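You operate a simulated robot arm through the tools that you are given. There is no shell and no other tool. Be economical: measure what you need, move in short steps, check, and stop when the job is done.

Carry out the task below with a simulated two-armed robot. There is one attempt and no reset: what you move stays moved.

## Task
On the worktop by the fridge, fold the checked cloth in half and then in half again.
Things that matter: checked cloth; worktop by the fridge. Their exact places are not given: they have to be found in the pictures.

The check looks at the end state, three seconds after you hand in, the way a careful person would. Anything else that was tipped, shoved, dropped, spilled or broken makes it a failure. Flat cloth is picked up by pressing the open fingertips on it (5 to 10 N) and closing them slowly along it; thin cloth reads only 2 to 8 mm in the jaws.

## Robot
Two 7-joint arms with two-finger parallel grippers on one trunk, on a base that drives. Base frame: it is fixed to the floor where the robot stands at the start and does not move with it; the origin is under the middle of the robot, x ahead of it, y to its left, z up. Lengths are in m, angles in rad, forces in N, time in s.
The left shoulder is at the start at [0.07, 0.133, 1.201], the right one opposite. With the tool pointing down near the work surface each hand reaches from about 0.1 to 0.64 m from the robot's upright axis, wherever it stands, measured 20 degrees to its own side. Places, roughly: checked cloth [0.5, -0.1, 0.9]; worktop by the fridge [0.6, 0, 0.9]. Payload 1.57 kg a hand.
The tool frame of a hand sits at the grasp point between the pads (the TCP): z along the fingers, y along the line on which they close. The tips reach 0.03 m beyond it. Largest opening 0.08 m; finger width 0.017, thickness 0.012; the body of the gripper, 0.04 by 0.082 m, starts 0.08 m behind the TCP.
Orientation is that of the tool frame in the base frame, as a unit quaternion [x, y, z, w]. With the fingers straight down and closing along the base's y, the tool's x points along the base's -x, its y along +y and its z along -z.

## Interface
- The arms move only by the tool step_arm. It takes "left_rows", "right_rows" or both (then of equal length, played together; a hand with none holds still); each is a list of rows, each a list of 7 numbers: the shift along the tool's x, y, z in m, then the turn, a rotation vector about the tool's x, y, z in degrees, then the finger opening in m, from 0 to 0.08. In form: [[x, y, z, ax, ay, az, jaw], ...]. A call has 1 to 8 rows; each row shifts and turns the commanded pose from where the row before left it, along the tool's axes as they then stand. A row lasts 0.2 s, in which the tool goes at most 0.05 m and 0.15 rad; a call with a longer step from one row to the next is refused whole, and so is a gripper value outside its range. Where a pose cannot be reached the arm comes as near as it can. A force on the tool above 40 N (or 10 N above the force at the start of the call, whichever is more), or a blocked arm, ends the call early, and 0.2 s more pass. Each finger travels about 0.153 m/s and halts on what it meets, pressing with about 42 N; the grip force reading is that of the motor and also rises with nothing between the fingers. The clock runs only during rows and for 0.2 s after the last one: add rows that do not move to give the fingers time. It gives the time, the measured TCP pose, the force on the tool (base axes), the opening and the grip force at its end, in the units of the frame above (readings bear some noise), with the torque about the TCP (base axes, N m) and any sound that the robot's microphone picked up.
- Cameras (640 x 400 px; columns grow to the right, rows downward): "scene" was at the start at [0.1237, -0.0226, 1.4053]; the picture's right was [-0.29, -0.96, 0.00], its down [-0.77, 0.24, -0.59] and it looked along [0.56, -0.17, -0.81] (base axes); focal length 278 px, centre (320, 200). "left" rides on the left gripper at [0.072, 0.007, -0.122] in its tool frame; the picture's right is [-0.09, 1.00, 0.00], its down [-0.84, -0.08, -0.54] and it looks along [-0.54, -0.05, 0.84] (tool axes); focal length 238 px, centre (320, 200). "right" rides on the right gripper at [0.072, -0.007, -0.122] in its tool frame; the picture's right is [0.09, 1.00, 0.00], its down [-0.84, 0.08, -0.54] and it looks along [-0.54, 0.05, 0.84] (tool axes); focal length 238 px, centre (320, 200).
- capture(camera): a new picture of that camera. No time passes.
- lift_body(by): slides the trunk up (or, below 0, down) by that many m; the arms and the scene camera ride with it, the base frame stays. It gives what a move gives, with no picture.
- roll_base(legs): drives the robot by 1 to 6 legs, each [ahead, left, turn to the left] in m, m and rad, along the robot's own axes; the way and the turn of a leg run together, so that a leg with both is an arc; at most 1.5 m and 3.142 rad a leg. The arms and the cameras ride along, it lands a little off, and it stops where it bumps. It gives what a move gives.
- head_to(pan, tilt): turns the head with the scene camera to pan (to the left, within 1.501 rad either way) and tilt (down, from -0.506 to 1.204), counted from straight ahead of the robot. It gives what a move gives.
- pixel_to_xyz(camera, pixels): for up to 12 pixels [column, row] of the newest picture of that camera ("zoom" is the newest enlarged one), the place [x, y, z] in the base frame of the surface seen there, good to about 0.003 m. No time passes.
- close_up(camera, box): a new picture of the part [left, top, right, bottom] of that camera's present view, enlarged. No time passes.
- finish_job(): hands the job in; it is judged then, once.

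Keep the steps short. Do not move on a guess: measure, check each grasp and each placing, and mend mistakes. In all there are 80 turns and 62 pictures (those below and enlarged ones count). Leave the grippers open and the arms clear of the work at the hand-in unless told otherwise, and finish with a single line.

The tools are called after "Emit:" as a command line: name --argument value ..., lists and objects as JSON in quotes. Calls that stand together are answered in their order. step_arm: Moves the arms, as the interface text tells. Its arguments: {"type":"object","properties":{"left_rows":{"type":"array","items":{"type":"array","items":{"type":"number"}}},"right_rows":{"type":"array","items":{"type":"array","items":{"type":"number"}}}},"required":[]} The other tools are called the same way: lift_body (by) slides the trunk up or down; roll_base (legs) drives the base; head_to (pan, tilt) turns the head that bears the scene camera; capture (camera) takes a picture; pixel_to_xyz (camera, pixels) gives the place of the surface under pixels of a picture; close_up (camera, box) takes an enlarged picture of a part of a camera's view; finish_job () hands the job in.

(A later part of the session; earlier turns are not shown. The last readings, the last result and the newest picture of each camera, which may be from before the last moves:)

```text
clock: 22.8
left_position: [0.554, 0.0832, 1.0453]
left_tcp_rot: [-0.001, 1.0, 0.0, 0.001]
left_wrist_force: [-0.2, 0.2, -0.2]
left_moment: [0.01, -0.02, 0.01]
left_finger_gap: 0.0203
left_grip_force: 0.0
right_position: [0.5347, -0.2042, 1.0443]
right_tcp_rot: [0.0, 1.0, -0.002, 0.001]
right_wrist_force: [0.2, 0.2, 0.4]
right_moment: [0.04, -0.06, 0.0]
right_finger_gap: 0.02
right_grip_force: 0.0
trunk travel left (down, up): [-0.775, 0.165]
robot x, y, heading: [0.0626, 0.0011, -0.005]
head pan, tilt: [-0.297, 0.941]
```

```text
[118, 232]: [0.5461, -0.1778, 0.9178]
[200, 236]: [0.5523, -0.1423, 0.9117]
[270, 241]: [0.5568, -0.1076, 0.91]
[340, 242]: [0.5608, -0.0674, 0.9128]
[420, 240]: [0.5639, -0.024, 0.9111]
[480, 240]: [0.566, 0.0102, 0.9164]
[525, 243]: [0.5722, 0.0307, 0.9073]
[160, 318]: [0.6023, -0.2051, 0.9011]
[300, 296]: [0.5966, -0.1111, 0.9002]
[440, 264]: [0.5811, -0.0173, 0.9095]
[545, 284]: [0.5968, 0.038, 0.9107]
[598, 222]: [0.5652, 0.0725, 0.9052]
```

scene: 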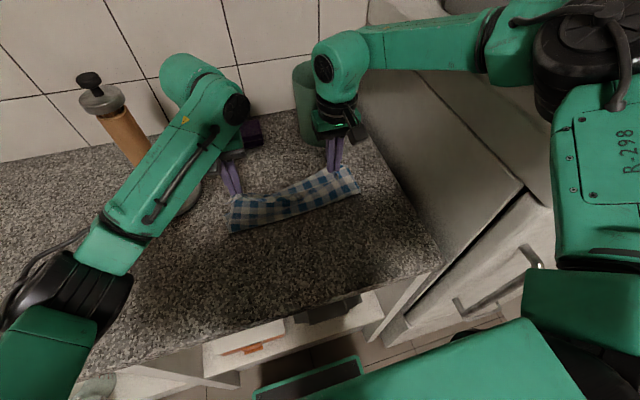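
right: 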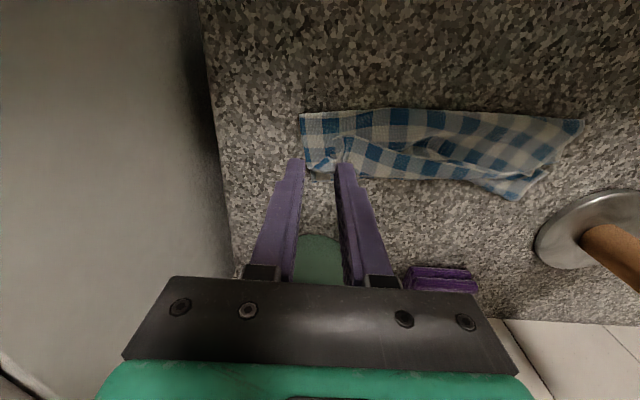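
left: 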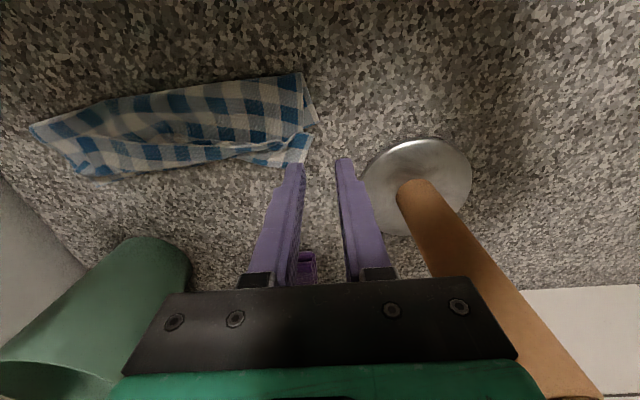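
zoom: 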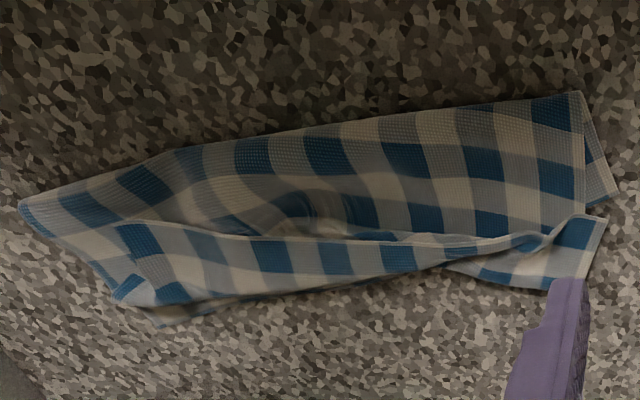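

The hem edge runs from (0.546, −0.178) to (0.572, 0.03) at z≈0.912. To flip it out I need the right hand to reach x≈0.61. I'll drive the base 3.5 cm further ahead with the hands raised, which leaves about 3 cm clearance to the cabinet.

Emit:
roll_base --legs '[[0.035, 0, 0]]'

```text
clock: 23.6
left_position: [0.5872, 0.0823, 1.0463]
left_tcp_rot: [0.001, 1.0, 0.0, 0.003]
left_wrist_force: [-0.6, 0.2, -0.5]
left_moment: [0.01, -0.01, 0.0]
left_finger_gap: 0.0201
left_grip_force: 0.1
right_position: [0.566, -0.2056, 1.0437]
right_tcp_rot: [-0.001, 1.0, -0.001, 0.003]
right_wrist_force: [-0.7, 0.4, 0.3]
right_moment: [0.03, -0.05, 0.01]
right_finger_gap: 0.0199
right_grip_force: 0.0
trunk travel left (down, up): [-0.775, 0.165]
robot x, y, heading: [0.0988, 0.0009, -0.003]
head pan, tilt: [-0.297, 0.941]
```

Now I'll put both hands just in front of the hem edge, jaws wide as rakes: right over (0.528, −0.14), left over (0.545, −0.005), still 2 cm above.

Emit:
step_arm --left_rows '[[0.0105, -0.022, 0.012, 0, 0, 0, 0.05], [0.0105, -0.022, 0.022, 0, 0, 0, 0.08], [0.0105, -0.022, 0.026, 0, 0, 0, 0.08], [0.0105, -0.022, 0.026, 0, 0, 0, 0.08], [0, 0, 0, 0, 0, 0, 0.08]]' --right_rows '[[0.0095, 0.0165, 0.012, 0, 0, 0, 0.05], [0.0095, 0.0165, 0.022, 0, 0, 0, 0.08], [0.0095, 0.0165, 0.026, 0, 0, 0, 0.08], [0.0095, 0.0165, 0.026, 0, 0, 0, 0.08], [0, 0, 0, 0, 0, 0, 0.08]]'

Emit:
capture --camera "right"

Emit:
capture --camera "left"

```text
clock: 24.8
left_position: [0.5488, -0.004, 0.9542]
left_tcp_rot: [0.0, 1.0, -0.001, 0.0]
left_wrist_force: [0.1, -0.2, -0.7]
left_moment: [0.02, 0.01, 0.02]
left_finger_gap: 0.0799
left_grip_force: 0.1
right_position: [0.5347, -0.1381, 0.9574]
right_tcp_rot: [0.0, 1.0, -0.002, 0.0]
right_wrist_force: [0.1, 0.2, 0.9]
right_moment: [-0.04, 0.0, -0.02]
right_finger_gap: 0.0799
right_grip_force: 0.0
trunk travel left (down, up): [-0.775, 0.165]
robot x, y, heading: [0.1036, 0.0016, 0.001]
head pan, tilt: [-0.297, 0.941]
```

```text
29 pictures are left
```

right: 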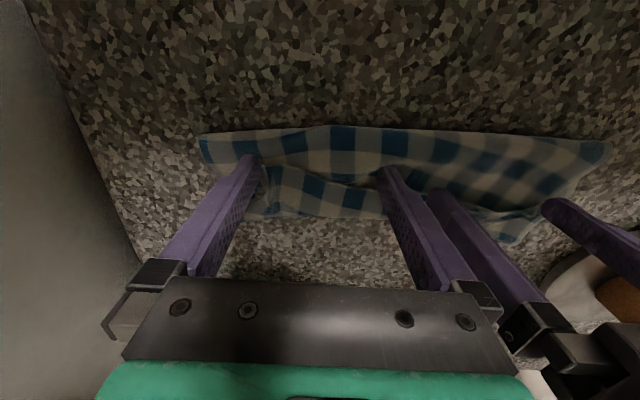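

```text
28 pictures are left
```

left: 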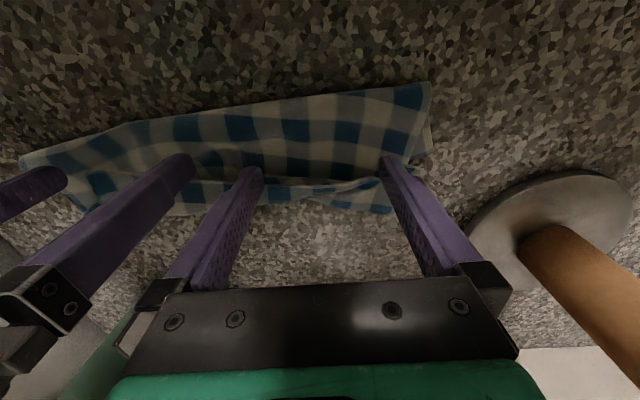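

Contact points will land about 1 cm on the robot side of the hem edge, as wanted. The right outer finger is beside the hem corner, so I'll narrow the right jaw to 0.05. Then I'll lower to just touch the middle layer.

Emit:
step_arm --left_rows '[[0, 0, 0.008, 0, 0, 0, 0.08], [0, 0, 0.007, 0, 0, 0, 0.08], [0, 0, 0, 0, 0, 0, 0.08]]' --right_rows '[[0, 0, 0.009, 0, 0, 0, 0.05], [0, 0, 0.009, 0, 0, 0, 0.05], [0, 0, 0, 0, 0, 0, 0.05]]'

```text
clock: 25.6
left_position: [0.5488, -0.005, 0.9396]
left_tcp_rot: [0.001, 1.0, 0.001, 0.0]
left_wrist_force: [0.7, -0.3, -0.4]
left_moment: [0.01, -0.01, -0.01]
left_finger_gap: 0.0798
left_grip_force: 0.1
right_position: [0.5353, -0.1383, 0.9392]
right_tcp_rot: [0.002, 1.0, -0.002, -0.001]
right_wrist_force: [-0.1, -0.8, 0.0]
right_moment: [-0.04, 0.0, 0.02]
right_finger_gap: 0.0501
right_grip_force: 0.1
trunk travel left (down, up): [-0.775, 0.165]
robot x, y, heading: [0.1013, -0.0024, 0.0]
head pan, tilt: [-0.297, 0.941]
```

There is no pressing force and the tips are about 3 mm above the middle layer. I'll sweep forward slowly 6–7 cm to push the hem over.

Emit:
step_arm --left_rows '[[-0.005, 0, 0.001, 0, 0, 0, 0.08], [-0.008, 0, 0, 0, 0, 0, 0.08], [-0.008, 0, 0, 0, 0, 0, 0.08], [-0.008, 0, 0, 0, 0, 0, 0.08], [-0.008, 0, 0, 0, 0, 0, 0.08], [-0.008, 0, 0, 0, 0, 0, 0.08], [-0.008, 0, 0, 0, 0, 0, 0.08]]' --right_rows '[[-0.01, 0, 0.001, 0, 0, 0, 0.05], [-0.01, 0, 0, 0, 0, 0, 0.05], [-0.01, 0, 0, 0, 0, 0, 0.05], [-0.01, 0, 0, 0, 0, 0, 0.05], [-0.01, 0, 0, 0, 0, 0, 0.05], [-0.01, 0, 0, 0, 0, 0, 0.05], [-0.01, 0, 0, 0, 0, 0, 0.05]]'

Emit:
capture --camera "right"

Emit:
close_up --camera "scene" --box '[190, 140, 420, 284]'

```text
clock: 27.2
left_position: [0.6038, -0.0055, 0.9424]
left_tcp_rot: [0.001, 1.0, 0.0, 0.0]
left_wrist_force: [0.5, 0.1, 0.1]
left_moment: [-0.02, -0.01, -0.02]
left_finger_gap: 0.0799
left_grip_force: 0.1
right_position: [0.5851, -0.1553, 0.9476]
right_tcp_rot: [0.0, 1.0, 0.0, 0.0]
right_wrist_force: [-0.2, 0.9, -0.2]
right_moment: [0.01, 0.0, -0.01]
right_finger_gap: 0.0499
right_grip_force: 0.0
right hand out of reach, approached as far as the arm can: row 4, 5, 6, 7
trunk travel left (down, up): [-0.775, 0.165]
robot x, y, heading: [0.1, -0.0005, 0.001]
head pan, tilt: [-0.297, 0.941]
```

```text
27 pictures are left
```

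right: 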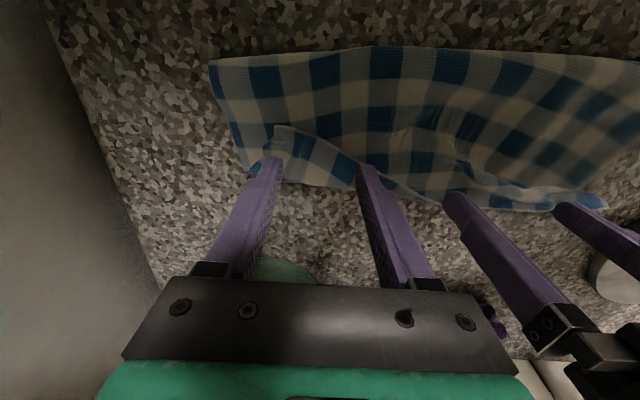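

```text
2.78 times, centred on (305, 212) of scene
```

zoom: 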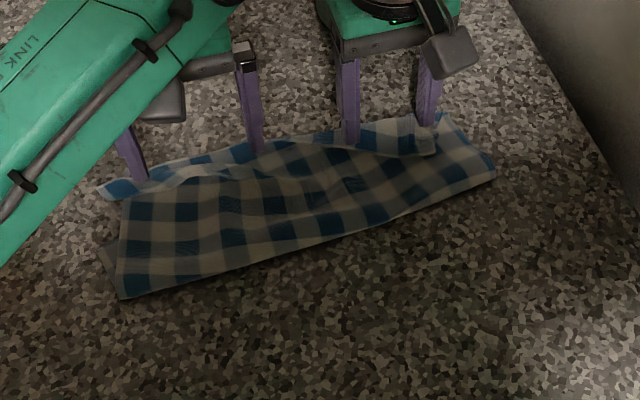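

The left and middle of the hem got pushed over. The right hand hit its reach limit, rose and slid over. I'll raise both, pull the right hand back out of the way and look.

Emit:
step_arm --left_rows '[[0, 0, -0.02, 0, 0, 0, 0.08], [0, 0, -0.03, 0, 0, 0, 0.06], [0.015, 0, -0.03, 0, 0, 0, 0.05], [0.02, 0, 0, 0, 0, 0, 0.05]]' --right_rows '[[0, 0, -0.03, 0, 0, 0, 0.05], [0.02, -0.01, -0.04, 0, 0, 0, 0.03], [0.04, -0.02, 0, 0, 0, 0, 0.02], [0.04, -0.02, 0, 0, 0, 0, 0.02]]'

Emit:
close_up --camera "scene" --box '[200, 160, 392, 280]'

```text
clock: 28.2
left_position: [0.5658, -0.0077, 1.022]
left_tcp_rot: [0.0, 1.0, 0.0, 0.001]
left_wrist_force: [0.3, 0.1, 0.3]
left_moment: [-0.02, -0.02, 0.0]
left_finger_gap: 0.05
left_grip_force: 0.1
right_position: [0.4844, -0.2059, 1.0171]
right_tcp_rot: [0.0, 1.0, 0.0, 0.0]
right_wrist_force: [-0.6, 0.3, 0.3]
right_moment: [-0.01, -0.05, 0.01]
right_finger_gap: 0.02
right_grip_force: 0.1
trunk travel left (down, up): [-0.775, 0.165]
robot x, y, heading: [0.0993, -0.0008, -0.005]
head pan, tilt: [-0.297, 0.941]
```

```text
3.33 times, centred on (296, 220) of scene
```

zoom: 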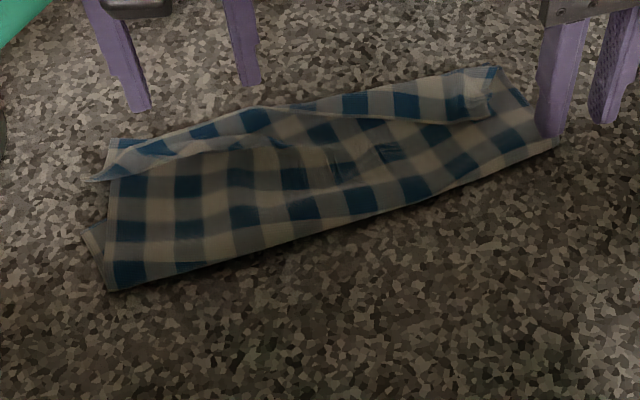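

The hem sprang partly back, because the push needs to go further past the crease. The left arm reaches farther, so I'll use it for the whole edge. The right arm retracts first, then the left goes to the right part of the hem at (0.535, −0.145).

Emit:
step_arm --right_rows '[[0.03, -0.01, -0.02, 0, 0, 0, 0.02], [0.04, -0.01, -0.02, 0, 0, 0, 0.02], [0.04, 0, 0, 0, 0, 0, 0.02], [0.02, 0, 0, 0, 0, 0, 0.02], [0, 0, 0, 0, 0, 0, 0.02], [0, 0, 0, 0, 0, 0, 0.02]]' --left_rows '[[0, 0, 0, 0, 0, 0, 0.05], [0, 0, 0, 0, 0, 0, 0.05], [0.011, -0.034, 0.0, 0, 0, 0, 0.05], [0.01, -0.034, 0.01, 0, 0, 0, 0.05], [0.01, -0.034, 0.025, 0, 0, 0, 0.05], [0.0, -0.034, 0.03, 0, 0, 0, 0.05]]'

Emit:
capture --camera "left"

```text
clock: 29.6
left_position: [0.5177, -0.1363, 0.9658]
left_tcp_rot: [0.0, 1.0, -0.003, 0.011]
left_wrist_force: [0.0, 0.1, 0.4]
left_moment: [0.01, 0.0, -0.02]
left_finger_gap: 0.05
left_grip_force: 0.1
right_position: [0.3325, -0.2205, 1.066]
right_tcp_rot: [0.002, 1.0, -0.007, 0.015]
right_wrist_force: [-0.3, 0.0, 0.6]
right_moment: [-0.02, 0.03, 0.01]
right_finger_gap: 0.0204
right_grip_force: 0.0
trunk travel left (down, up): [-0.775, 0.165]
robot x, y, heading: [0.0958, 0.0004, -0.002]
head pan, tilt: [-0.297, 0.941]
```

```text
24 pictures are left
```

left: 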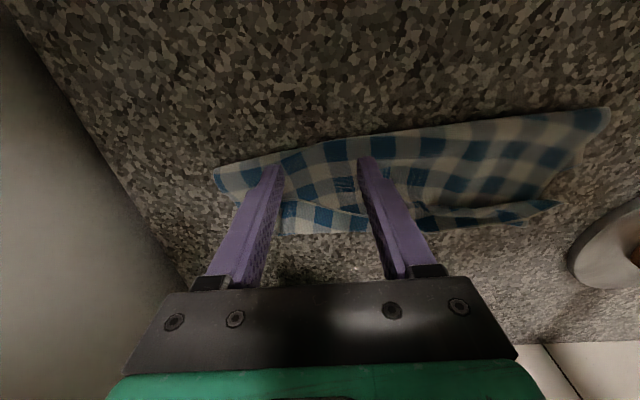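

The contact point is still at the near fold (row ~155), and the hem edge is at row ~203, x≈0.56. I'll move forward 2.2 cm and 1 cm left, and lower to z 0.938.

Emit:
step_arm --left_rows '[[-0.022, 0.01, 0, 0, 0, 0, 0.05], [0, 0, 0.014, 0, 0, 0, 0.05], [0, 0, 0.014, 0, 0, 0, 0.05], [0, 0, 0, 0, 0, 0, 0.05]]'

```text
clock: 30.6
left_position: [0.5386, -0.1271, 0.9394]
left_tcp_rot: [0.0, 1.0, -0.003, 0.011]
left_wrist_force: [0.2, -1.0, 0.3]
left_moment: [-0.02, 0.04, 0.02]
left_finger_gap: 0.05
left_grip_force: 0.1
right_position: [0.3308, -0.2197, 1.0667]
right_tcp_rot: [0.001, 1.0, -0.007, 0.014]
right_wrist_force: [-0.6, 0.5, -0.4]
right_moment: [0.0, 0.03, -0.01]
right_finger_gap: 0.02
right_grip_force: 0.2
trunk travel left (down, up): [-0.775, 0.165]
robot x, y, heading: [0.1012, 0.0021, -0.001]
head pan, tilt: [-0.297, 0.941]
```

Now I'll sweep forward 0.095 m, low, to x≈0.635.

Emit:
step_arm --left_rows '[[-0.012, 0, 0.001, 0, 0, 0, 0.05], [-0.012, 0, 0, 0, 0, 0, 0.05], [-0.012, 0, 0, 0, 0, 0, 0.05], [-0.012, 0, 0, 0, 0, 0, 0.05], [-0.012, 0, 0, 0, 0, 0, 0.05], [-0.012, 0, 0, 0, 0, 0, 0.05], [-0.012, 0, 0, 0, 0, 0, 0.05], [-0.012, 0, 0, 0, 0, 0, 0.05]]'

Emit:
capture --camera "left"

```text
clock: 32.4
left_position: [0.5843, -0.1189, 0.942]
left_tcp_rot: [0.001, 1.0, -0.002, 0.011]
left_wrist_force: [0.5, -0.1, -0.4]
left_moment: [-0.02, 0.01, 0.0]
left_finger_gap: 0.05
left_grip_force: 0.1
left hand out of reach, approached as far as the arm can: row 4, 5, 6, 7, 8
right_position: [0.3318, -0.2196, 1.0674]
right_tcp_rot: [0.002, 1.0, -0.006, 0.014]
right_wrist_force: [-0.2, -0.3, -0.2]
right_moment: [0.02, 0.01, 0.0]
right_finger_gap: 0.0201
right_grip_force: 0.1
trunk travel left (down, up): [-0.775, 0.165]
robot x, y, heading: [0.0967, -0.001, -0.004]
head pan, tilt: [-0.297, 0.941]
```

```text
23 pictures are left
```

left: 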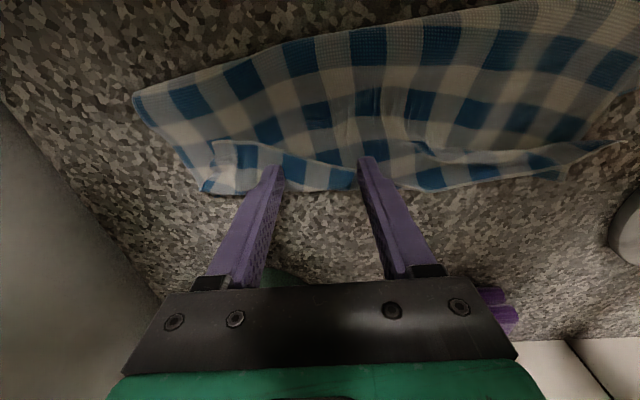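

The left arm is also at its limit here: the far edge is simply too far, and the base can't go nearer. It is better to drag the whole strip about 9 cm toward the robot by its near fold. I'll raise the left, back it off to its side, and measure the strip.

Emit:
step_arm --left_rows '[[0, 0, -0.03, 0, 0, 0, 0.05], [0.02, 0.03, -0.03, 0, 0, 0, 0.05], [0.03, 0.04, 0, 0, 0, 0, 0.04], [0.03, 0.04, 0, 0, 0, 0, 0.036], [0.03, 0.03, 0, 0, 0, 0, 0.036], [0.02, 0.03, 0, 0, 0, 0, 0.036]]'

Emit:
close_up --camera "scene" --box '[200, 160, 392, 280]'

Emit:
pixel_to_xyz --camera "zoom" --pixels '[[115, 285], [330, 228], [540, 145], [90, 235], [110, 145], [250, 110], [490, 72], [440, 120], [360, 112], [260, 130], [130, 165]]'

```text
clock: 33.8
left_position: [0.4513, 0.0484, 0.9974]
left_tcp_rot: [0.0, 1.0, -0.004, 0.011]
left_wrist_force: [-0.8, 0.3, 0.4]
left_moment: [-0.03, 0.01, 0.0]
left_finger_gap: 0.036
left_grip_force: 0.0
right_position: [0.3327, -0.2202, 1.0664]
right_tcp_rot: [0.001, 1.0, -0.007, 0.014]
right_wrist_force: [0.7, -0.1, 0.2]
right_moment: [-0.03, -0.02, 0.0]
right_finger_gap: 0.02
right_grip_force: 0.1
trunk travel left (down, up): [-0.775, 0.165]
robot x, y, heading: [0.0968, -0.0001, -0.004]
head pan, tilt: [-0.297, 0.941]
```

```text
3.33 times, centred on (296, 220) of scene
```

zoom: 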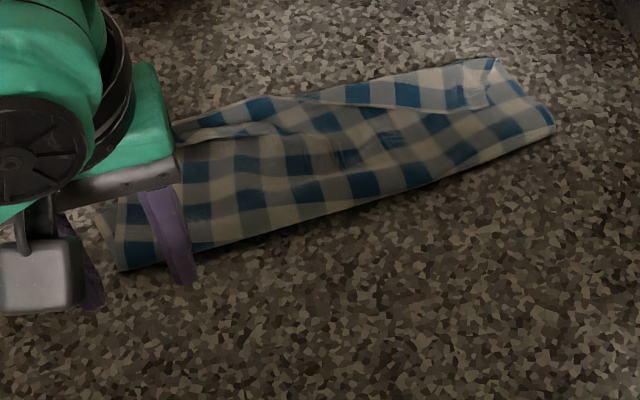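

```text
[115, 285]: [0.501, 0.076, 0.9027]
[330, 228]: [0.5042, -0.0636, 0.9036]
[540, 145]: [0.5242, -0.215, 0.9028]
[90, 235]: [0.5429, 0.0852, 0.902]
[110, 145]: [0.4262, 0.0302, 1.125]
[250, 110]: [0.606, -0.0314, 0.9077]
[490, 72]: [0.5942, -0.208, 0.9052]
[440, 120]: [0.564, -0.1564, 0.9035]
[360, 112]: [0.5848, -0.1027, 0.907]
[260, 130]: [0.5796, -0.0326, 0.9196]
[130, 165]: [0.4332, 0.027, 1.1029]
```

Near fold line: (0.513, 0.07) – (0.507, −0.064) – (0.526, −0.218). I'll place both hands above pinch points about 1 cm inside the fold near each end, correcting small tilts.

Emit:
step_arm --left_rows '[[0, 0, 0, -0.4, 0, 0, 0.036], [0, 0, 0, 0, 0, 0, 0.036], [-0.02, -0.004, 0.005, 0, 0, 0, 0.036], [-0.027, -0.004, 0.02, 0, 0, 0, 0.036], [-0.027, -0.004, 0.025, 0, 0, 0, 0.036], [0, 0, 0, 0, 0, 0, 0.036]]' --right_rows '[[-0.042, 0.007, 0.015, -0.8, 0, 0, 0.036], [-0.042, 0.007, 0.02, 0, 0, 0, 0.036], [-0.042, 0.007, 0.02, 0, 0, 0, 0.036], [-0.042, 0.007, 0.025, 0, 0, 0, 0.036], [-0.036, 0.007, 0.032, 0, 0, 0, 0.036], [0, 0, 0, 0, 0, 0, 0.036]]'

Emit:
capture --camera "left"

Emit:
capture --camera "right"

```text
clock: 35.2
left_position: [0.5475, 0.0314, 0.939]
left_tcp_rot: [0.002, 1.0, 0.003, 0.0]
left_wrist_force: [0.0, 0.1, 0.3]
left_moment: [-0.03, 0.01, 0.02]
left_finger_gap: 0.0362
left_grip_force: 0.1
right_position: [0.561, -0.1893, 0.9488]
right_tcp_rot: [0.001, 1.0, 0.006, 0.0]
right_wrist_force: [-0.9, -0.7, 0.2]
right_moment: [0.04, 0.0, -0.01]
right_finger_gap: 0.0362
right_grip_force: 0.1
trunk travel left (down, up): [-0.775, 0.165]
robot x, y, heading: [0.0967, 0.002, -0.006]
head pan, tilt: [-0.297, 0.941]
```

```text
21 pictures are left
```

left: 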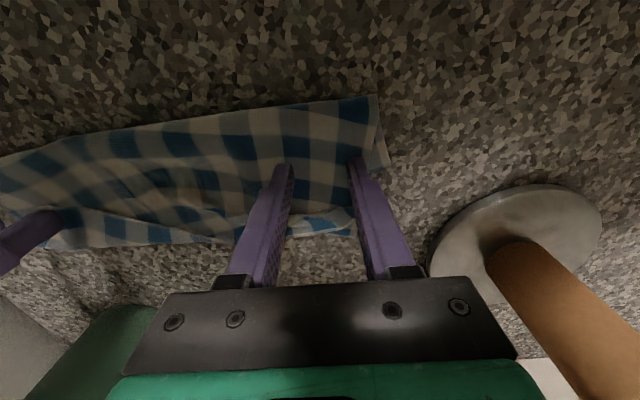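

```text
20 pictures are left
```

right: 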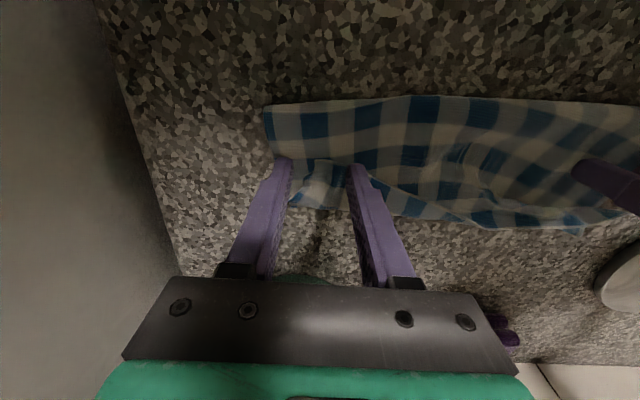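

The hands landed about 2.5 cm further in than intended, still above the cloth. I'll move both back 3 cm so the tips are about 1.3 cm inside the near fold, raising first, and then go down to contact.

Emit:
step_arm --left_rows '[[0.015, 0, -0.004, 0, 0, 0, 0.036], [0.015, 0.003, 0, -0.3, 0, 0, 0.036], [0, 0, 0.005, 0, 0, 0, 0.036], [0, 0, 0.004, 0, 0, 0, 0.036], [0, 0, 0, 0, 0, 0, 0.036]]' --right_rows '[[0.016, 0, 0, 0, 0, 0, 0.036], [0.016, 0.004, 0, 0.5, 0, 0, 0.036], [0, 0, 0.006, 0, 0, 0, 0.036], [0, 0, 0.005, 0, 0, 0, 0.036], [0, 0, 0, 0, 0, 0, 0.036]]'

```text
clock: 36.4
left_position: [0.5179, 0.0348, 0.9329]
left_tcp_rot: [0.0, 1.0, 0.006, -0.001]
left_wrist_force: [0.7, -0.1, 1.1]
left_moment: [0.01, -0.01, -0.03]
left_finger_gap: 0.0358
left_grip_force: 0.0
right_position: [0.5277, -0.1846, 0.9365]
right_tcp_rot: [0.001, 1.0, 0.001, 0.0]
right_wrist_force: [-0.8, 0.3, -0.3]
right_moment: [-0.02, -0.01, 0.01]
right_finger_gap: 0.036
right_grip_force: 0.0
trunk travel left (down, up): [-0.775, 0.165]
robot x, y, heading: [0.0985, 0.0008, 0.004]
head pan, tilt: [-0.297, 0.941]
```

Emit:
step_arm --left_rows '[[0, 0, 0, 0.7, 0, 0, 0.036], [0, 0, 0.001, 0, 0, 0, 0.036], [0, 0, 0, 0, 0, 0, 0.036]]' --right_rows '[[0, 0, 0.0025, 0.1, 0, 0, 0.036], [0, 0, 0.0015, 0, 0, 0, 0.036], [0, 0, 0, 0, 0, 0, 0.036]]'

```text
clock: 37.2
left_position: [0.5179, 0.0349, 0.9327]
left_tcp_rot: [0.001, 1.0, 0.0, 0.0]
left_wrist_force: [0.6, -0.3, 2.7]
left_moment: [0.08, 0.02, 0.01]
left_finger_gap: 0.0362
left_grip_force: 0.0
right_position: [0.5269, -0.1837, 0.9307]
right_tcp_rot: [0.0, 1.0, 0.0, 0.001]
right_wrist_force: [0.9, -0.9, 5.8]
right_moment: [-0.1, -0.03, 0.0]
right_finger_gap: 0.036
right_grip_force: 0.1
trunk travel left (down, up): [-0.775, 0.165]
robot x, y, heading: [0.0946, 0.0004, -0.004]
head pan, tilt: [-0.297, 0.941]
```

Contact on both (2.7 and 5.8 N). I'll press a further 0.6 mm (left) and 0.4 mm (right) and close slowly on the fold.

Emit:
step_arm --left_rows '[[0, 0, 0.0006, 0, 0, 0, 0.036], [0, 0, 0, 0, 0, 0, 0.03], [0, 0, 0, 0, 0, 0, 0.024], [0, 0, 0, 0, 0, 0, 0.018], [0, 0, 0, 0, 0, 0, 0.012], [0, 0, 0, 0, 0, 0, 0.006], [0, 0, 0, 0, 0, 0, 0.0], [0, 0, 0, 0, 0, 0, 0.0]]' --right_rows '[[0, 0, 0.0004, 0.15, 0, 0, 0.036], [0, 0, 0, 0, 0, 0, 0.03], [0, 0, 0, 0, 0, 0, 0.024], [0, 0, 0, 0, 0, 0, 0.018], [0, 0, 0, 0, 0, 0, 0.012], [0, 0, 0, 0, 0, 0, 0.006], [0, 0, 0, 0, 0, 0, 0.0], [0, 0, 0, 0, 0, 0, 0.0]]'

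```text
clock: 39.0
left_position: [0.5167, 0.0348, 0.933]
left_tcp_rot: [0.0, 1.0, 0.0, 0.001]
left_wrist_force: [0.8, -4.4, 5.4]
left_moment: [-0.13, 0.0, 0.03]
left_finger_gap: 0.0028
left_grip_force: 24.3
right_position: [0.5263, -0.1831, 0.9314]
right_tcp_rot: [0.0, 1.0, -0.001, 0.001]
right_wrist_force: [0.4, 5.2, 7.4]
right_moment: [0.1, 0.02, -0.01]
right_finger_gap: 0.0031
right_grip_force: 24.3
trunk travel left (down, up): [-0.775, 0.165]
robot x, y, heading: [0.0983, 0.001, -0.0]
head pan, tilt: [-0.297, 0.941]
```

Both hold (2.8 and 3.1 mm). I'll drag the strip 10 cm toward the robot, slightly raised.

Emit:
step_arm --left_rows '[[0, -0.002, -0.003, 0, 0, 0, 0.0], [0.017, 0, 0, 0, 0, 0, 0.0], [0.017, 0, 0, 0, 0, 0, 0.0], [0.017, 0, 0, 0, 0, 0, 0.0], [0.017, 0, 0, 0, 0, 0, 0.0], [0.016, 0, 0, 0, 0, 0, 0.0], [0.016, 0, 0, 0, 0, 0, 0.0], [0, 0, 0, 0, 0, 0, 0.0]]' --right_rows '[[0, 0.002, -0.003, 0, 0, 0, 0.0], [0.018, 0, 0, 0, 0, 0, 0.0], [0.018, 0, 0, 0, 0, 0, 0.0], [0.018, 0, 0, 0, 0, 0, 0.0], [0.018, 0, 0, 0, 0, 0, 0.0], [0.018, 0, 0, 0, 0, 0, 0.0], [0.018, 0, 0, 0, 0, 0, 0.0], [0, 0, 0, 0, 0, 0, 0.0]]'

Emit:
close_up --camera "scene" --box '[180, 160, 420, 310]'

```text
clock: 40.8
left_position: [0.4174, 0.035, 0.9365]
left_tcp_rot: [-0.001, 1.0, 0.001, 0.001]
left_wrist_force: [-0.1, -2.2, 0.4]
left_moment: [-0.08, -0.02, 0.01]
left_finger_gap: 0.002
left_grip_force: 23.4
right_position: [0.4183, -0.1812, 0.9347]
right_tcp_rot: [0.0, 1.0, -0.001, 0.001]
right_wrist_force: [0.2, 2.1, 0.1]
right_moment: [0.09, 0.0, -0.01]
right_finger_gap: 0.0029
right_grip_force: 24.6
trunk travel left (down, up): [-0.775, 0.165]
robot x, y, heading: [0.0941, -0.0004, -0.002]
head pan, tilt: [-0.297, 0.941]
```

```text
2.67 times, centred on (300, 235) of scene
```

zoom: 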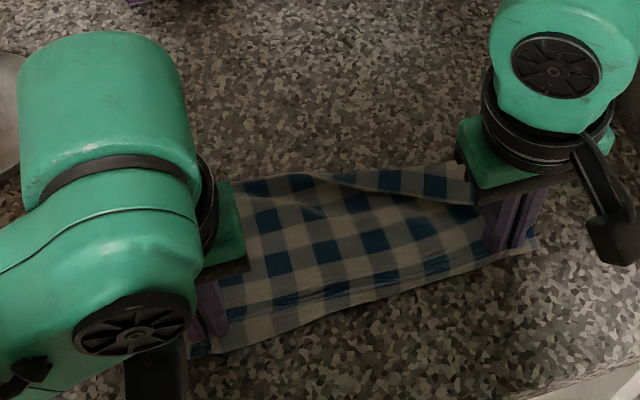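

The strip came along. I'll release, rise and spread the hands back out of the view.

Emit:
step_arm --left_rows '[[0, 0.002, 0.001, 0, 0, 0, 0.01], [0, 0, 0, 0, 0, 0, 0.02], [0, 0, -0.01, 0, 0, 0, 0.02], [0, 0, -0.035, 0, 0, 0, 0.02], [0.01, 0.035, -0.03, 0, 0, 0, 0.02], [0.01, 0.045, 0, 0, 0, 0, 0.02], [0, 0.045, 0, 0, 0, 0, 0.02]]' --right_rows '[[0, -0.002, 0.001, 0, 0, 0, 0.01], [0, 0, 0, 0, 0, 0, 0.02], [0, 0, -0.01, 0, 0, 0, 0.02], [0, 0, -0.035, 0, 0, 0, 0.02], [0.02, -0.015, -0.03, 0, 0, 0, 0.02], [0.03, -0.01, 0, 0, 0, 0, 0.02], [0.03, 0, 0, 0, 0, 0, 0.02]]'

Emit:
close_up --camera "scene" --box '[180, 160, 420, 310]'

Emit:
pixel_to_xyz --camera "zoom" --pixels '[[220, 345], [380, 298], [520, 245], [230, 190], [300, 185], [340, 180], [460, 170], [470, 200], [400, 195], [300, 178]]'

```text
clock: 42.4
left_position: [0.423, 0.1022, 1.0067]
left_tcp_rot: [0.0, 1.0, 0.0, -0.001]
left_wrist_force: [0.8, 1.0, 0.0]
left_moment: [-0.01, -0.01, 0.02]
left_finger_gap: 0.0201
left_grip_force: 0.0
left hand out of reach, approached as far as the arm can: row 5, 6, 7
right_position: [0.3386, -0.208, 1.0081]
right_tcp_rot: [-0.001, 1.0, -0.001, 0.001]
right_wrist_force: [0.7, -0.2, 0.5]
right_moment: [0.03, 0.0, 0.0]
right_finger_gap: 0.0201
right_grip_force: 0.1
trunk travel left (down, up): [-0.775, 0.165]
robot x, y, heading: [0.0967, -0.0005, -0.003]
head pan, tilt: [-0.297, 0.941]
```

```text
2.67 times, centred on (300, 235) of scene
```

zoom: 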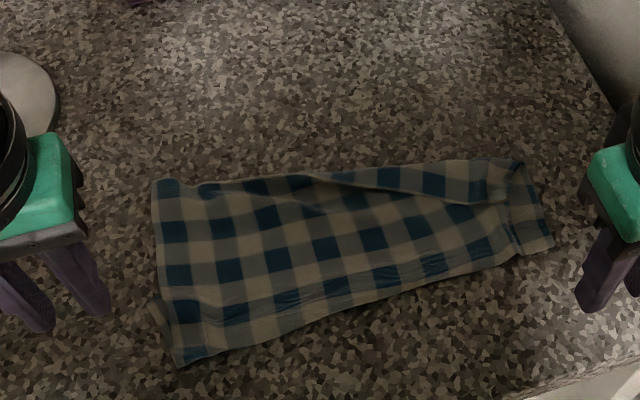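

```text
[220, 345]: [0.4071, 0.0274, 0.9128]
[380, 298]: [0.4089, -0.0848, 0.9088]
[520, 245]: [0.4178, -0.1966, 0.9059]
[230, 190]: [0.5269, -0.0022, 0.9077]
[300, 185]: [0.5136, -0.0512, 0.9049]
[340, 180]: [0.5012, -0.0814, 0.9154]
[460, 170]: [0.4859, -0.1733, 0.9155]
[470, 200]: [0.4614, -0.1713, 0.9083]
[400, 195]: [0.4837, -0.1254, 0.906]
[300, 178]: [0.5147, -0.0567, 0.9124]
```

Very good: dragging straightened the left half, and only the right half still has a folded-back flap (edge from (310,180) to (490,200); x 0.46–0.50, y −0.07…−0.18). It is now well within reach, so I'll sweep it over with the right hand. First I'll position in front of the edge at (0.440, −0.135).

Emit:
step_arm --right_rows '[[-0.025, 0.018, 0.005, 0, 0, 0, 0.04], [-0.025, 0.018, 0.01, 0, 0, 0, 0.06], [-0.025, 0.018, 0.018, 0, 0, 0, 0.06], [-0.025, 0.018, 0.02, 0, 0, 0, 0.06], [0, 0, 0, 0, 0, 0, 0.06]]'

Emit:
capture --camera "right"

```text
clock: 43.6
left_position: [0.4237, 0.1011, 1.0042]
left_tcp_rot: [-0.001, 1.0, 0.0, -0.002]
left_wrist_force: [0.8, 0.4, 0.1]
left_moment: [-0.01, -0.01, 0.01]
left_finger_gap: 0.02
left_grip_force: 0.0
right_position: [0.437, -0.1367, 0.9555]
right_tcp_rot: [0.0, 1.0, -0.001, 0.0]
right_wrist_force: [-1.2, -0.4, 0.2]
right_moment: [0.03, 0.02, 0.03]
right_finger_gap: 0.0602
right_grip_force: 0.0
trunk travel left (down, up): [-0.775, 0.165]
robot x, y, heading: [0.1022, -0.0019, -0.003]
head pan, tilt: [-0.297, 0.941]
```

```text
17 pictures are left
```

right: 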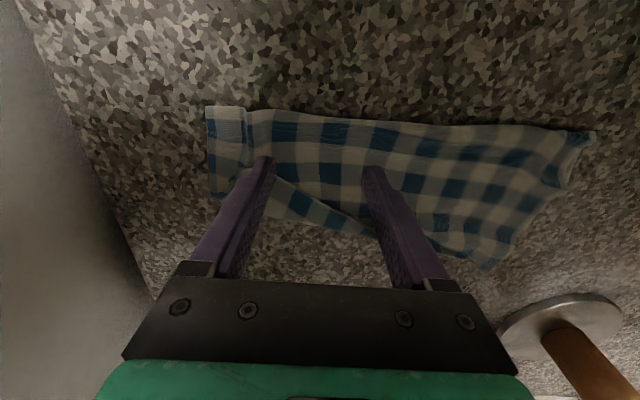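

The hem corner is at (270,175), just ahead of the fingertips. I'll narrow the jaw to 0.045, lower, and sweep 10 cm forward.

Emit:
step_arm --right_rows '[[0, 0.003, 0.009, 0, 0, 0, 0.045], [0, 0, 0.0085, 0, 0, 0, 0.045], [-0.018, 0, 0, 0, 0, 0, 0.045], [-0.018, 0, 0, 0, 0, 0, 0.045], [-0.018, 0, 0, 0, 0, 0, 0.045], [-0.018, 0, 0, 0, 0, 0, 0.045], [-0.018, 0, 0, 0, 0, 0, 0.045], [-0.018, 0, 0, 0, 0, 0, 0.045]]'

Emit:
capture --camera "right"

```text
clock: 45.4
left_position: [0.4236, 0.1019, 1.0047]
left_tcp_rot: [-0.001, 1.0, 0.0, -0.001]
left_wrist_force: [0.8, 0.2, -0.4]
left_moment: [0.02, -0.01, -0.01]
left_finger_gap: 0.0199
left_grip_force: 0.0
right_position: [0.5479, -0.1367, 0.9352]
right_tcp_rot: [-0.001, 1.0, -0.001, -0.001]
right_wrist_force: [0.1, -0.4, -0.5]
right_moment: [0.01, 0.0, -0.03]
right_finger_gap: 0.0451
right_grip_force: 0.0
trunk travel left (down, up): [-0.775, 0.165]
robot x, y, heading: [0.0982, -0.0015, -0.001]
head pan, tilt: [-0.297, 0.941]
```

```text
16 pictures are left
```

right: 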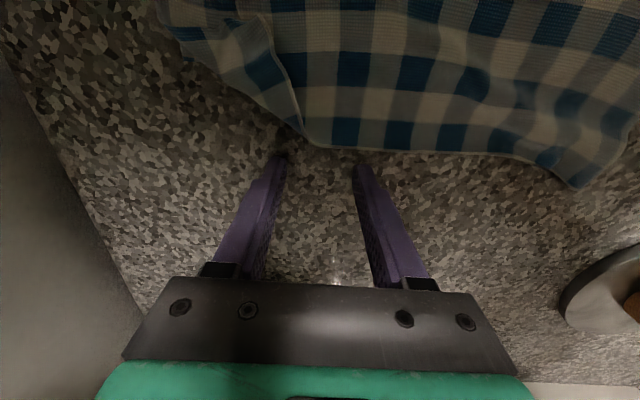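

Most of the hem has rolled out. Only the right corner is still turned in as a triangle, with its tip at (265,18) and the crease from about (185,40) to (300,125). I'll measure these.

Emit:
pixel_to_xyz --camera "right" --pixels '[[262, 18], [300, 120], [190, 38], [275, 70], [400, 148], [570, 183], [240, 60], [170, 12], [500, 150]]'

```text
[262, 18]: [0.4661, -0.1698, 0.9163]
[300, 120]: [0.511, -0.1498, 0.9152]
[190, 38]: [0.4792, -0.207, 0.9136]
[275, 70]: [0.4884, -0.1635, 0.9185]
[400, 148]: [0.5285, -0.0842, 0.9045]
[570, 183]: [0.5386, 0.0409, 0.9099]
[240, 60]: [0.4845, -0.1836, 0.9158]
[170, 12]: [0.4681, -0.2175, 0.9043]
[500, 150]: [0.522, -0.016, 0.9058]
```

I'll sweep this corner flap outward along (+x, −y) with closed fingers: lift, go to (0.460, −0.145), lower, and sweep about 9 cm diagonally.

Emit:
step_arm --right_rows '[[0, 0, -0.03, 0, 0, 0, 0.02], [0.044, -0.004, 0, 0, 0, 0, 0.0], [0.044, -0.004, 0.004, 0, 0, 0, 0.0], [0, 0, 0.023, 0, 0, 0, 0.0], [-0.022, -0.012, 0, 0, 0, 0, 0.0], [-0.022, -0.012, 0, 0, 0, 0, 0.0], [-0.022, -0.012, 0, 0, 0, 0, 0.0], [-0.018, -0.01, 0, 0, 0, 0, 0.0]]'

Emit:
close_up --camera "right" --box '[120, 0, 600, 260]'

```text
clock: 47.2
left_position: [0.4232, 0.1006, 1.0049]
left_tcp_rot: [-0.001, 1.0, -0.001, -0.001]
left_wrist_force: [-0.5, 0.9, -0.3]
left_moment: [0.01, 0.01, 0.03]
left_finger_gap: 0.0202
left_grip_force: 0.2
right_position: [0.5417, -0.189, 0.9434]
right_tcp_rot: [0.0, 1.0, -0.001, 0.0]
right_wrist_force: [-0.2, -0.5, 0.2]
right_moment: [0.01, 0.0, 0.02]
right_finger_gap: 0.0
right_grip_force: 21.7
trunk travel left (down, up): [-0.775, 0.165]
robot x, y, heading: [0.0994, 0.0015, -0.001]
head pan, tilt: [-0.297, 0.941]
```

```text
1.33 times, centred on (360, 130) of right
```

zoom: 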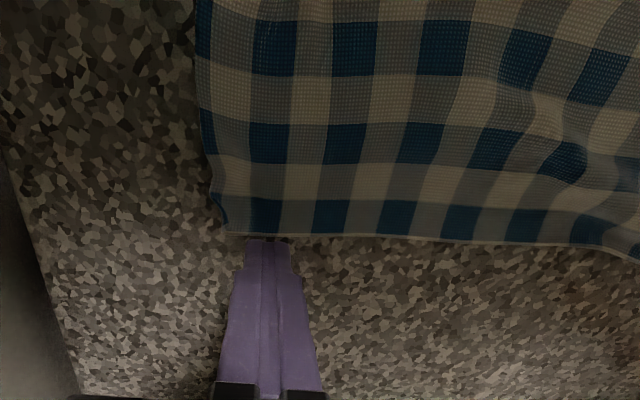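

The corner flipped out and the far edge is now clean. I'll lift the right hand, back it out and view the whole strip.

Emit:
step_arm --right_rows '[[0, 0, -0.03, 0, 0, 0, 0.0], [0, 0, -0.04, 0, 0, 0, 0.02], [0.045, -0.01, 0, 0, 0, 0, 0.036], [0.045, -0.01, 0, 0, 0, 0, 0.036], [0.045, 0, 0, 0, 0, 0, 0.036], [0.045, 0, 0, 0, 0, 0, 0.036]]'

Emit:
close_up --camera "scene" --box '[180, 160, 420, 310]'

Emit:
pixel_to_xyz --camera "zoom" --pixels '[[180, 362], [360, 305], [545, 245], [160, 185], [300, 170], [450, 165], [515, 162], [535, 205], [165, 270], [155, 310], [350, 240]]'

```text
clock: 48.6
left_position: [0.4225, 0.1003, 1.0055]
left_tcp_rot: [-0.001, 1.0, 0.001, 0.001]
left_wrist_force: [-0.4, 0.3, 0.4]
left_moment: [0.04, -0.05, -0.03]
left_finger_gap: 0.02
left_grip_force: 0.1
right_position: [0.3624, -0.208, 1.0108]
right_tcp_rot: [0.0, 1.0, -0.001, 0.001]
right_wrist_force: [0.5, -0.1, 0.0]
right_moment: [-0.01, -0.03, -0.01]
right_finger_gap: 0.0359
right_grip_force: 0.0
trunk travel left (down, up): [-0.775, 0.165]
robot x, y, heading: [0.0973, -0.0031, -0.005]
head pan, tilt: [-0.297, 0.941]
```

```text
2.67 times, centred on (300, 235) of scene
```

zoom: 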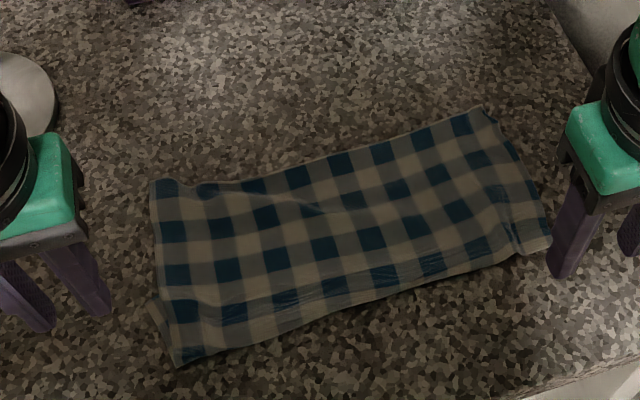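

```text
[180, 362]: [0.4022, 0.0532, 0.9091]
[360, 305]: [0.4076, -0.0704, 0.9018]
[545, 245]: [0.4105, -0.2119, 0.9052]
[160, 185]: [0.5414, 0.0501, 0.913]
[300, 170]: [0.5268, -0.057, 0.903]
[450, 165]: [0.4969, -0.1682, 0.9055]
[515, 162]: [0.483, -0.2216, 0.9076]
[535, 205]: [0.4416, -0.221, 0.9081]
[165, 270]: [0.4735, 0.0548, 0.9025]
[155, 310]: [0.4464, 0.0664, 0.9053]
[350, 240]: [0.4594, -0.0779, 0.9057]
```

Strip: near fold x≈0.405, free top edge x≈0.54. That makes the top layer about 0.135 long and the bottom only about 0.082, so the fold is not in half. I'll shift it by pinching only the top layer along its true middle line (x≈0.432) and drawing that toward the robot by about 5.8 cm. It then becomes the new fold while the bottom layer unrolls. First I'll check the far corners and hover.

Emit:
pixel_to_xyz --camera "zoom" --pixels '[[478, 112], [155, 192], [380, 140], [548, 240], [500, 150]]'

Emit:
step_arm --left_rows '[[-0.002, -0.018, 0, 0, 0, 0, 0.036], [-0.003, -0.02, 0.013, 0, 0, 0, 0.036], [-0.003, -0.02, 0.02, 0, 0, 0, 0.036], [-0.002, -0.02, 0.022, 0, 0, 0, 0.036], [0, 0, 0, 0, 0, 0, 0.036]]' --right_rows '[[-0.017, 0.006, 0, 0, 0, 0, 0.036], [-0.018, 0.006, 0.015, 0, 0, 0, 0.036], [-0.018, 0.006, 0.022, 0, 0, 0, 0.036], [-0.017, 0.005, 0.023, 0, 0, 0, 0.036], [0, 0, 0, 0, 0, 0, 0.036]]'

Emit:
capture --camera "right"

```text
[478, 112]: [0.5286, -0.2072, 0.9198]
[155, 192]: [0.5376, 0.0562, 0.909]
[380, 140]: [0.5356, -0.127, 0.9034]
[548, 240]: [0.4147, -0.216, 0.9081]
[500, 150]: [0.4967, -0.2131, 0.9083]
```

```text
clock: 49.8
left_position: [0.4318, 0.0219, 0.9526]
left_tcp_rot: [0.0, 1.0, 0.0, 0.0]
left_wrist_force: [0.2, 0.7, -0.2]
left_moment: [0.07, 0.01, -0.01]
left_finger_gap: 0.0361
left_grip_force: 0.0
right_position: [0.4313, -0.1842, 0.9517]
right_tcp_rot: [0.0, 1.0, -0.001, 0.001]
right_wrist_force: [-0.1, 0.5, -0.1]
right_moment: [0.05, -0.05, -0.02]
right_finger_gap: 0.036
right_grip_force: 0.0
trunk travel left (down, up): [-0.775, 0.165]
robot x, y, heading: [0.0981, -0.0005, -0.005]
head pan, tilt: [-0.297, 0.941]
```

```text
13 pictures are left
```

right: 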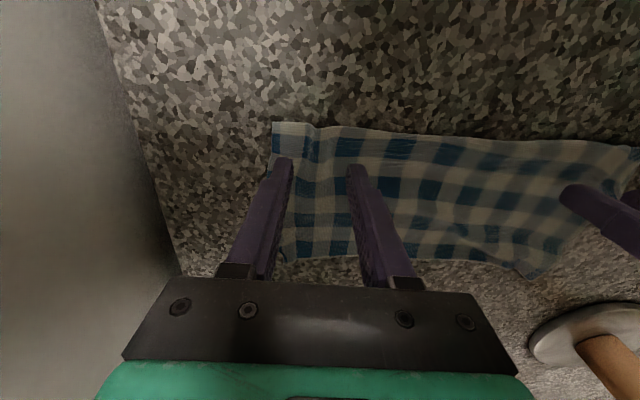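

Positions are right. The right outer finger is near the cloth side, so I'll shift it inward 5 mm and lower both to light contact.

Emit:
step_arm --left_rows '[[0, 0, 0.009, 0, 0, 0, 0.036], [0, 0, 0.007, 0, 0, 0, 0.036], [0, 0, 0.003, 0, 0, 0, 0.036], [0, 0, 0, 0, 0, 0, 0.036]]' --right_rows '[[0, 0.005, 0.009, 0, 0, 0, 0.036], [0, 0, 0.007, 0, 0, 0, 0.036], [0, 0, 0.003, 0, 0, 0, 0.036], [0, 0, 0, 0, 0, 0, 0.036]]'

```text
clock: 50.8
left_position: [0.4318, 0.0239, 0.9324]
left_tcp_rot: [0.0, 1.0, -0.001, 0.0]
left_wrist_force: [-0.5, -0.3, 1.4]
left_moment: [0.01, -0.02, 0.01]
left_finger_gap: 0.036
left_grip_force: 0.0
right_position: [0.4326, -0.1804, 0.9317]
right_tcp_rot: [0.0, 1.0, -0.001, 0.0]
right_wrist_force: [0.5, 0.5, 4.0]
right_moment: [0.0, 0.02, 0.0]
right_finger_gap: 0.0358
right_grip_force: 0.2
trunk travel left (down, up): [-0.775, 0.165]
robot x, y, heading: [0.1, -0.0004, -0.004]
head pan, tilt: [-0.297, 0.941]
```

Light contact: left 1.4 N, right 4.0 N. I'll press slightly more (left 0.8 mm, right 0.3 mm) and close slowly.

Emit:
step_arm --left_rows '[[0, 0, 0.0008, 0, 0, 0, 0.036], [0, 0, 0, 0, 0, 0, 0.03], [0, 0, 0, 0, 0, 0, 0.024], [0, 0, 0, 0, 0, 0, 0.018], [0, 0, 0, 0, 0, 0, 0.012], [0, 0, 0, 0, 0, 0, 0.006], [0, 0, 0, 0, 0, 0, 0.0], [0, 0, 0, 0, 0, 0, 0.0]]' --right_rows '[[0, 0, 0.0003, 0, 0, 0, 0.036], [0, 0, 0, 0, 0, 0, 0.03], [0, 0, 0, 0, 0, 0, 0.024], [0, 0, 0, 0, 0, 0, 0.018], [0, 0, 0, 0, 0, 0, 0.012], [0, 0, 0, 0, 0, 0, 0.006], [0, 0, 0, 0, 0, 0, 0.0], [0, 0, 0, 0, 0, 0, 0.0]]'

```text
clock: 52.6
left_position: [0.4299, 0.0238, 0.9334]
left_tcp_rot: [0.001, 1.0, -0.002, 0.0]
left_wrist_force: [0.1, -12.7, 5.4]
left_moment: [-0.4, -0.02, -0.01]
left_finger_gap: 0.003
left_grip_force: 24.2
right_position: [0.432, -0.1795, 0.9313]
right_tcp_rot: [-0.001, 1.0, -0.001, 0.001]
right_wrist_force: [0.5, 12.3, 2.6]
right_moment: [0.36, -0.02, -0.01]
right_finger_gap: 0.007
right_grip_force: 26.6
trunk travel left (down, up): [-0.775, 0.165]
robot x, y, heading: [0.0965, 0.001, -0.001]
head pan, tilt: [-0.297, 0.941]
```

Both gripped (3 mm and 7 mm), with tension 12 N between them. I'll ease together 5 mm each, lift 2 cm and look to see whether only the top layer is held.

Emit:
step_arm --left_rows '[[0, -0.005, -0.004, 0, 0, 0, 0.0], [0, 0, -0.008, 0, 0, 0, 0.0], [0, 0, -0.01, 0, 0, 0, 0.0]]' --right_rows '[[0, 0.005, -0.004, 0, 0, 0, 0.0], [0, 0, -0.008, 0, 0, 0, 0.0], [0, 0, -0.01, 0, 0, 0, 0.0]]'

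Emit:
capture --camera "right"

```text
clock: 53.4
left_position: [0.432, 0.0175, 0.9535]
left_tcp_rot: [0.001, 1.0, 0.0, 0.0]
left_wrist_force: [-0.5, 0.4, -0.5]
left_moment: [0.02, 0.03, -0.01]
left_finger_gap: 0.0031
left_grip_force: 23.8
right_position: [0.4325, -0.1759, 0.9549]
right_tcp_rot: [0.0, 1.0, -0.001, 0.0]
right_wrist_force: [-0.2, 0.4, -0.2]
right_moment: [-0.01, 0.02, 0.01]
right_finger_gap: 0.006
right_grip_force: 26.1
trunk travel left (down, up): [-0.775, 0.165]
robot x, y, heading: [0.1003, 0.0005, 0.003]
head pan, tilt: [-0.297, 0.941]
```

```text
12 pictures are left
```

right: 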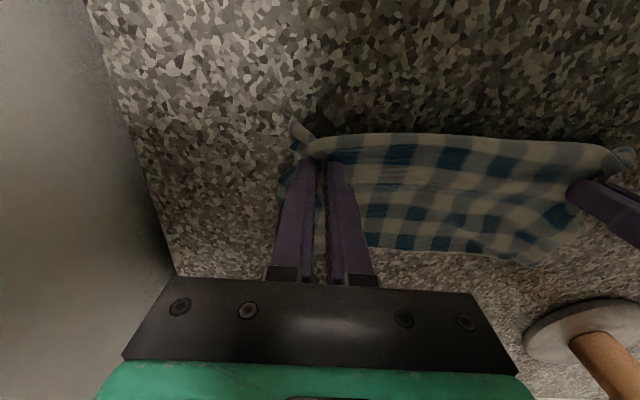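

The top is held. A neat way to make it exactly half is to lift this middle line high so both halves hang free under gravity, then lay the cloth down by moving toward the robot. I'll lift 10 cm and look.

Emit:
step_arm --left_rows '[[0, 0, -0.02, 0, 0, 0, 0.0], [0, 0, -0.02, 0, 0, 0, 0.0], [0, 0, -0.025, 0, 0, 0, 0.0], [0, 0, -0.025, 0, 0, 0, 0.0], [0, 0, -0.02, 0, 0, 0, 0.0], [0, 0, 0, 0, 0, 0, 0.0]]' --right_rows '[[0, 0, -0.02, 0, 0, 0, 0.0], [0, 0, -0.02, 0, 0, 0, 0.0], [0, 0, -0.025, 0, 0, 0, 0.0], [0, 0, -0.025, 0, 0, 0, 0.0], [0, 0, -0.02, 0, 0, 0, 0.0], [0, 0, 0, 0, 0, 0, 0.0]]'

Emit:
close_up --camera "scene" --box '[170, 130, 442, 300]'

```text
clock: 54.8
left_position: [0.4337, 0.0203, 1.0637]
left_tcp_rot: [0.0, 1.0, 0.0, 0.0]
left_wrist_force: [0.6, -0.5, -0.6]
left_moment: [0.0, -0.03, 0.0]
left_finger_gap: 0.0029
left_grip_force: 24.3
right_position: [0.4323, -0.174, 1.0625]
right_tcp_rot: [0.0, 1.0, -0.001, 0.0]
right_wrist_force: [-0.2, 0.2, 0.0]
right_moment: [0.02, -0.01, 0.02]
right_finger_gap: 0.0063
right_grip_force: 26.0
trunk travel left (down, up): [-0.775, 0.165]
robot x, y, heading: [0.0988, 0.0027, 0.0]
head pan, tilt: [-0.297, 0.941]
```

```text
2.35 times, centred on (306, 215) of scene
```

zoom: 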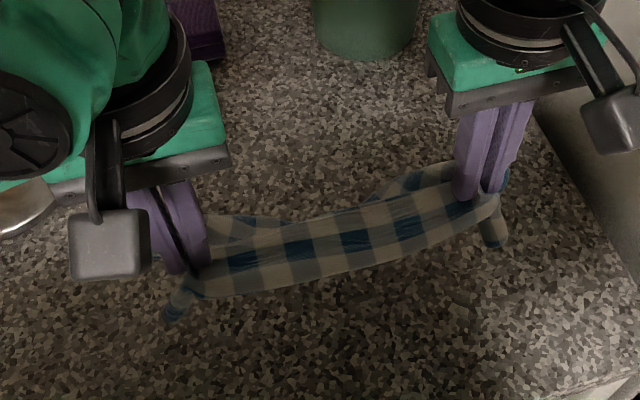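

The cloth hangs from both hands. I'll check depths: the bottom of the front face and the part visible behind.

Emit:
pixel_to_xyz --camera "zoom" --pixels '[[340, 272], [340, 250], [340, 230], [340, 215], [240, 225], [400, 185], [440, 175], [172, 312], [495, 240], [250, 290], [440, 245]]'

Emit:
capture --camera "left"

```text
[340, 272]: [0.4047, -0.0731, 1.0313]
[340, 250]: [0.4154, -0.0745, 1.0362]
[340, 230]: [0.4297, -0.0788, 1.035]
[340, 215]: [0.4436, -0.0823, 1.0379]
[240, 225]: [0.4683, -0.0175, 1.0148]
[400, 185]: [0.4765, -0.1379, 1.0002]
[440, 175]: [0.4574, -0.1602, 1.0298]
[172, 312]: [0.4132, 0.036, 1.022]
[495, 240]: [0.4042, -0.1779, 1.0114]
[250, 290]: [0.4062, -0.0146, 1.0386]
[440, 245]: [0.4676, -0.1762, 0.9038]
```

```text
10 pictures are left
```

left: 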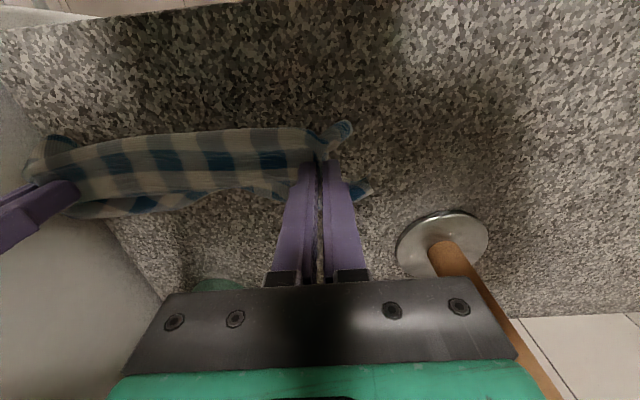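

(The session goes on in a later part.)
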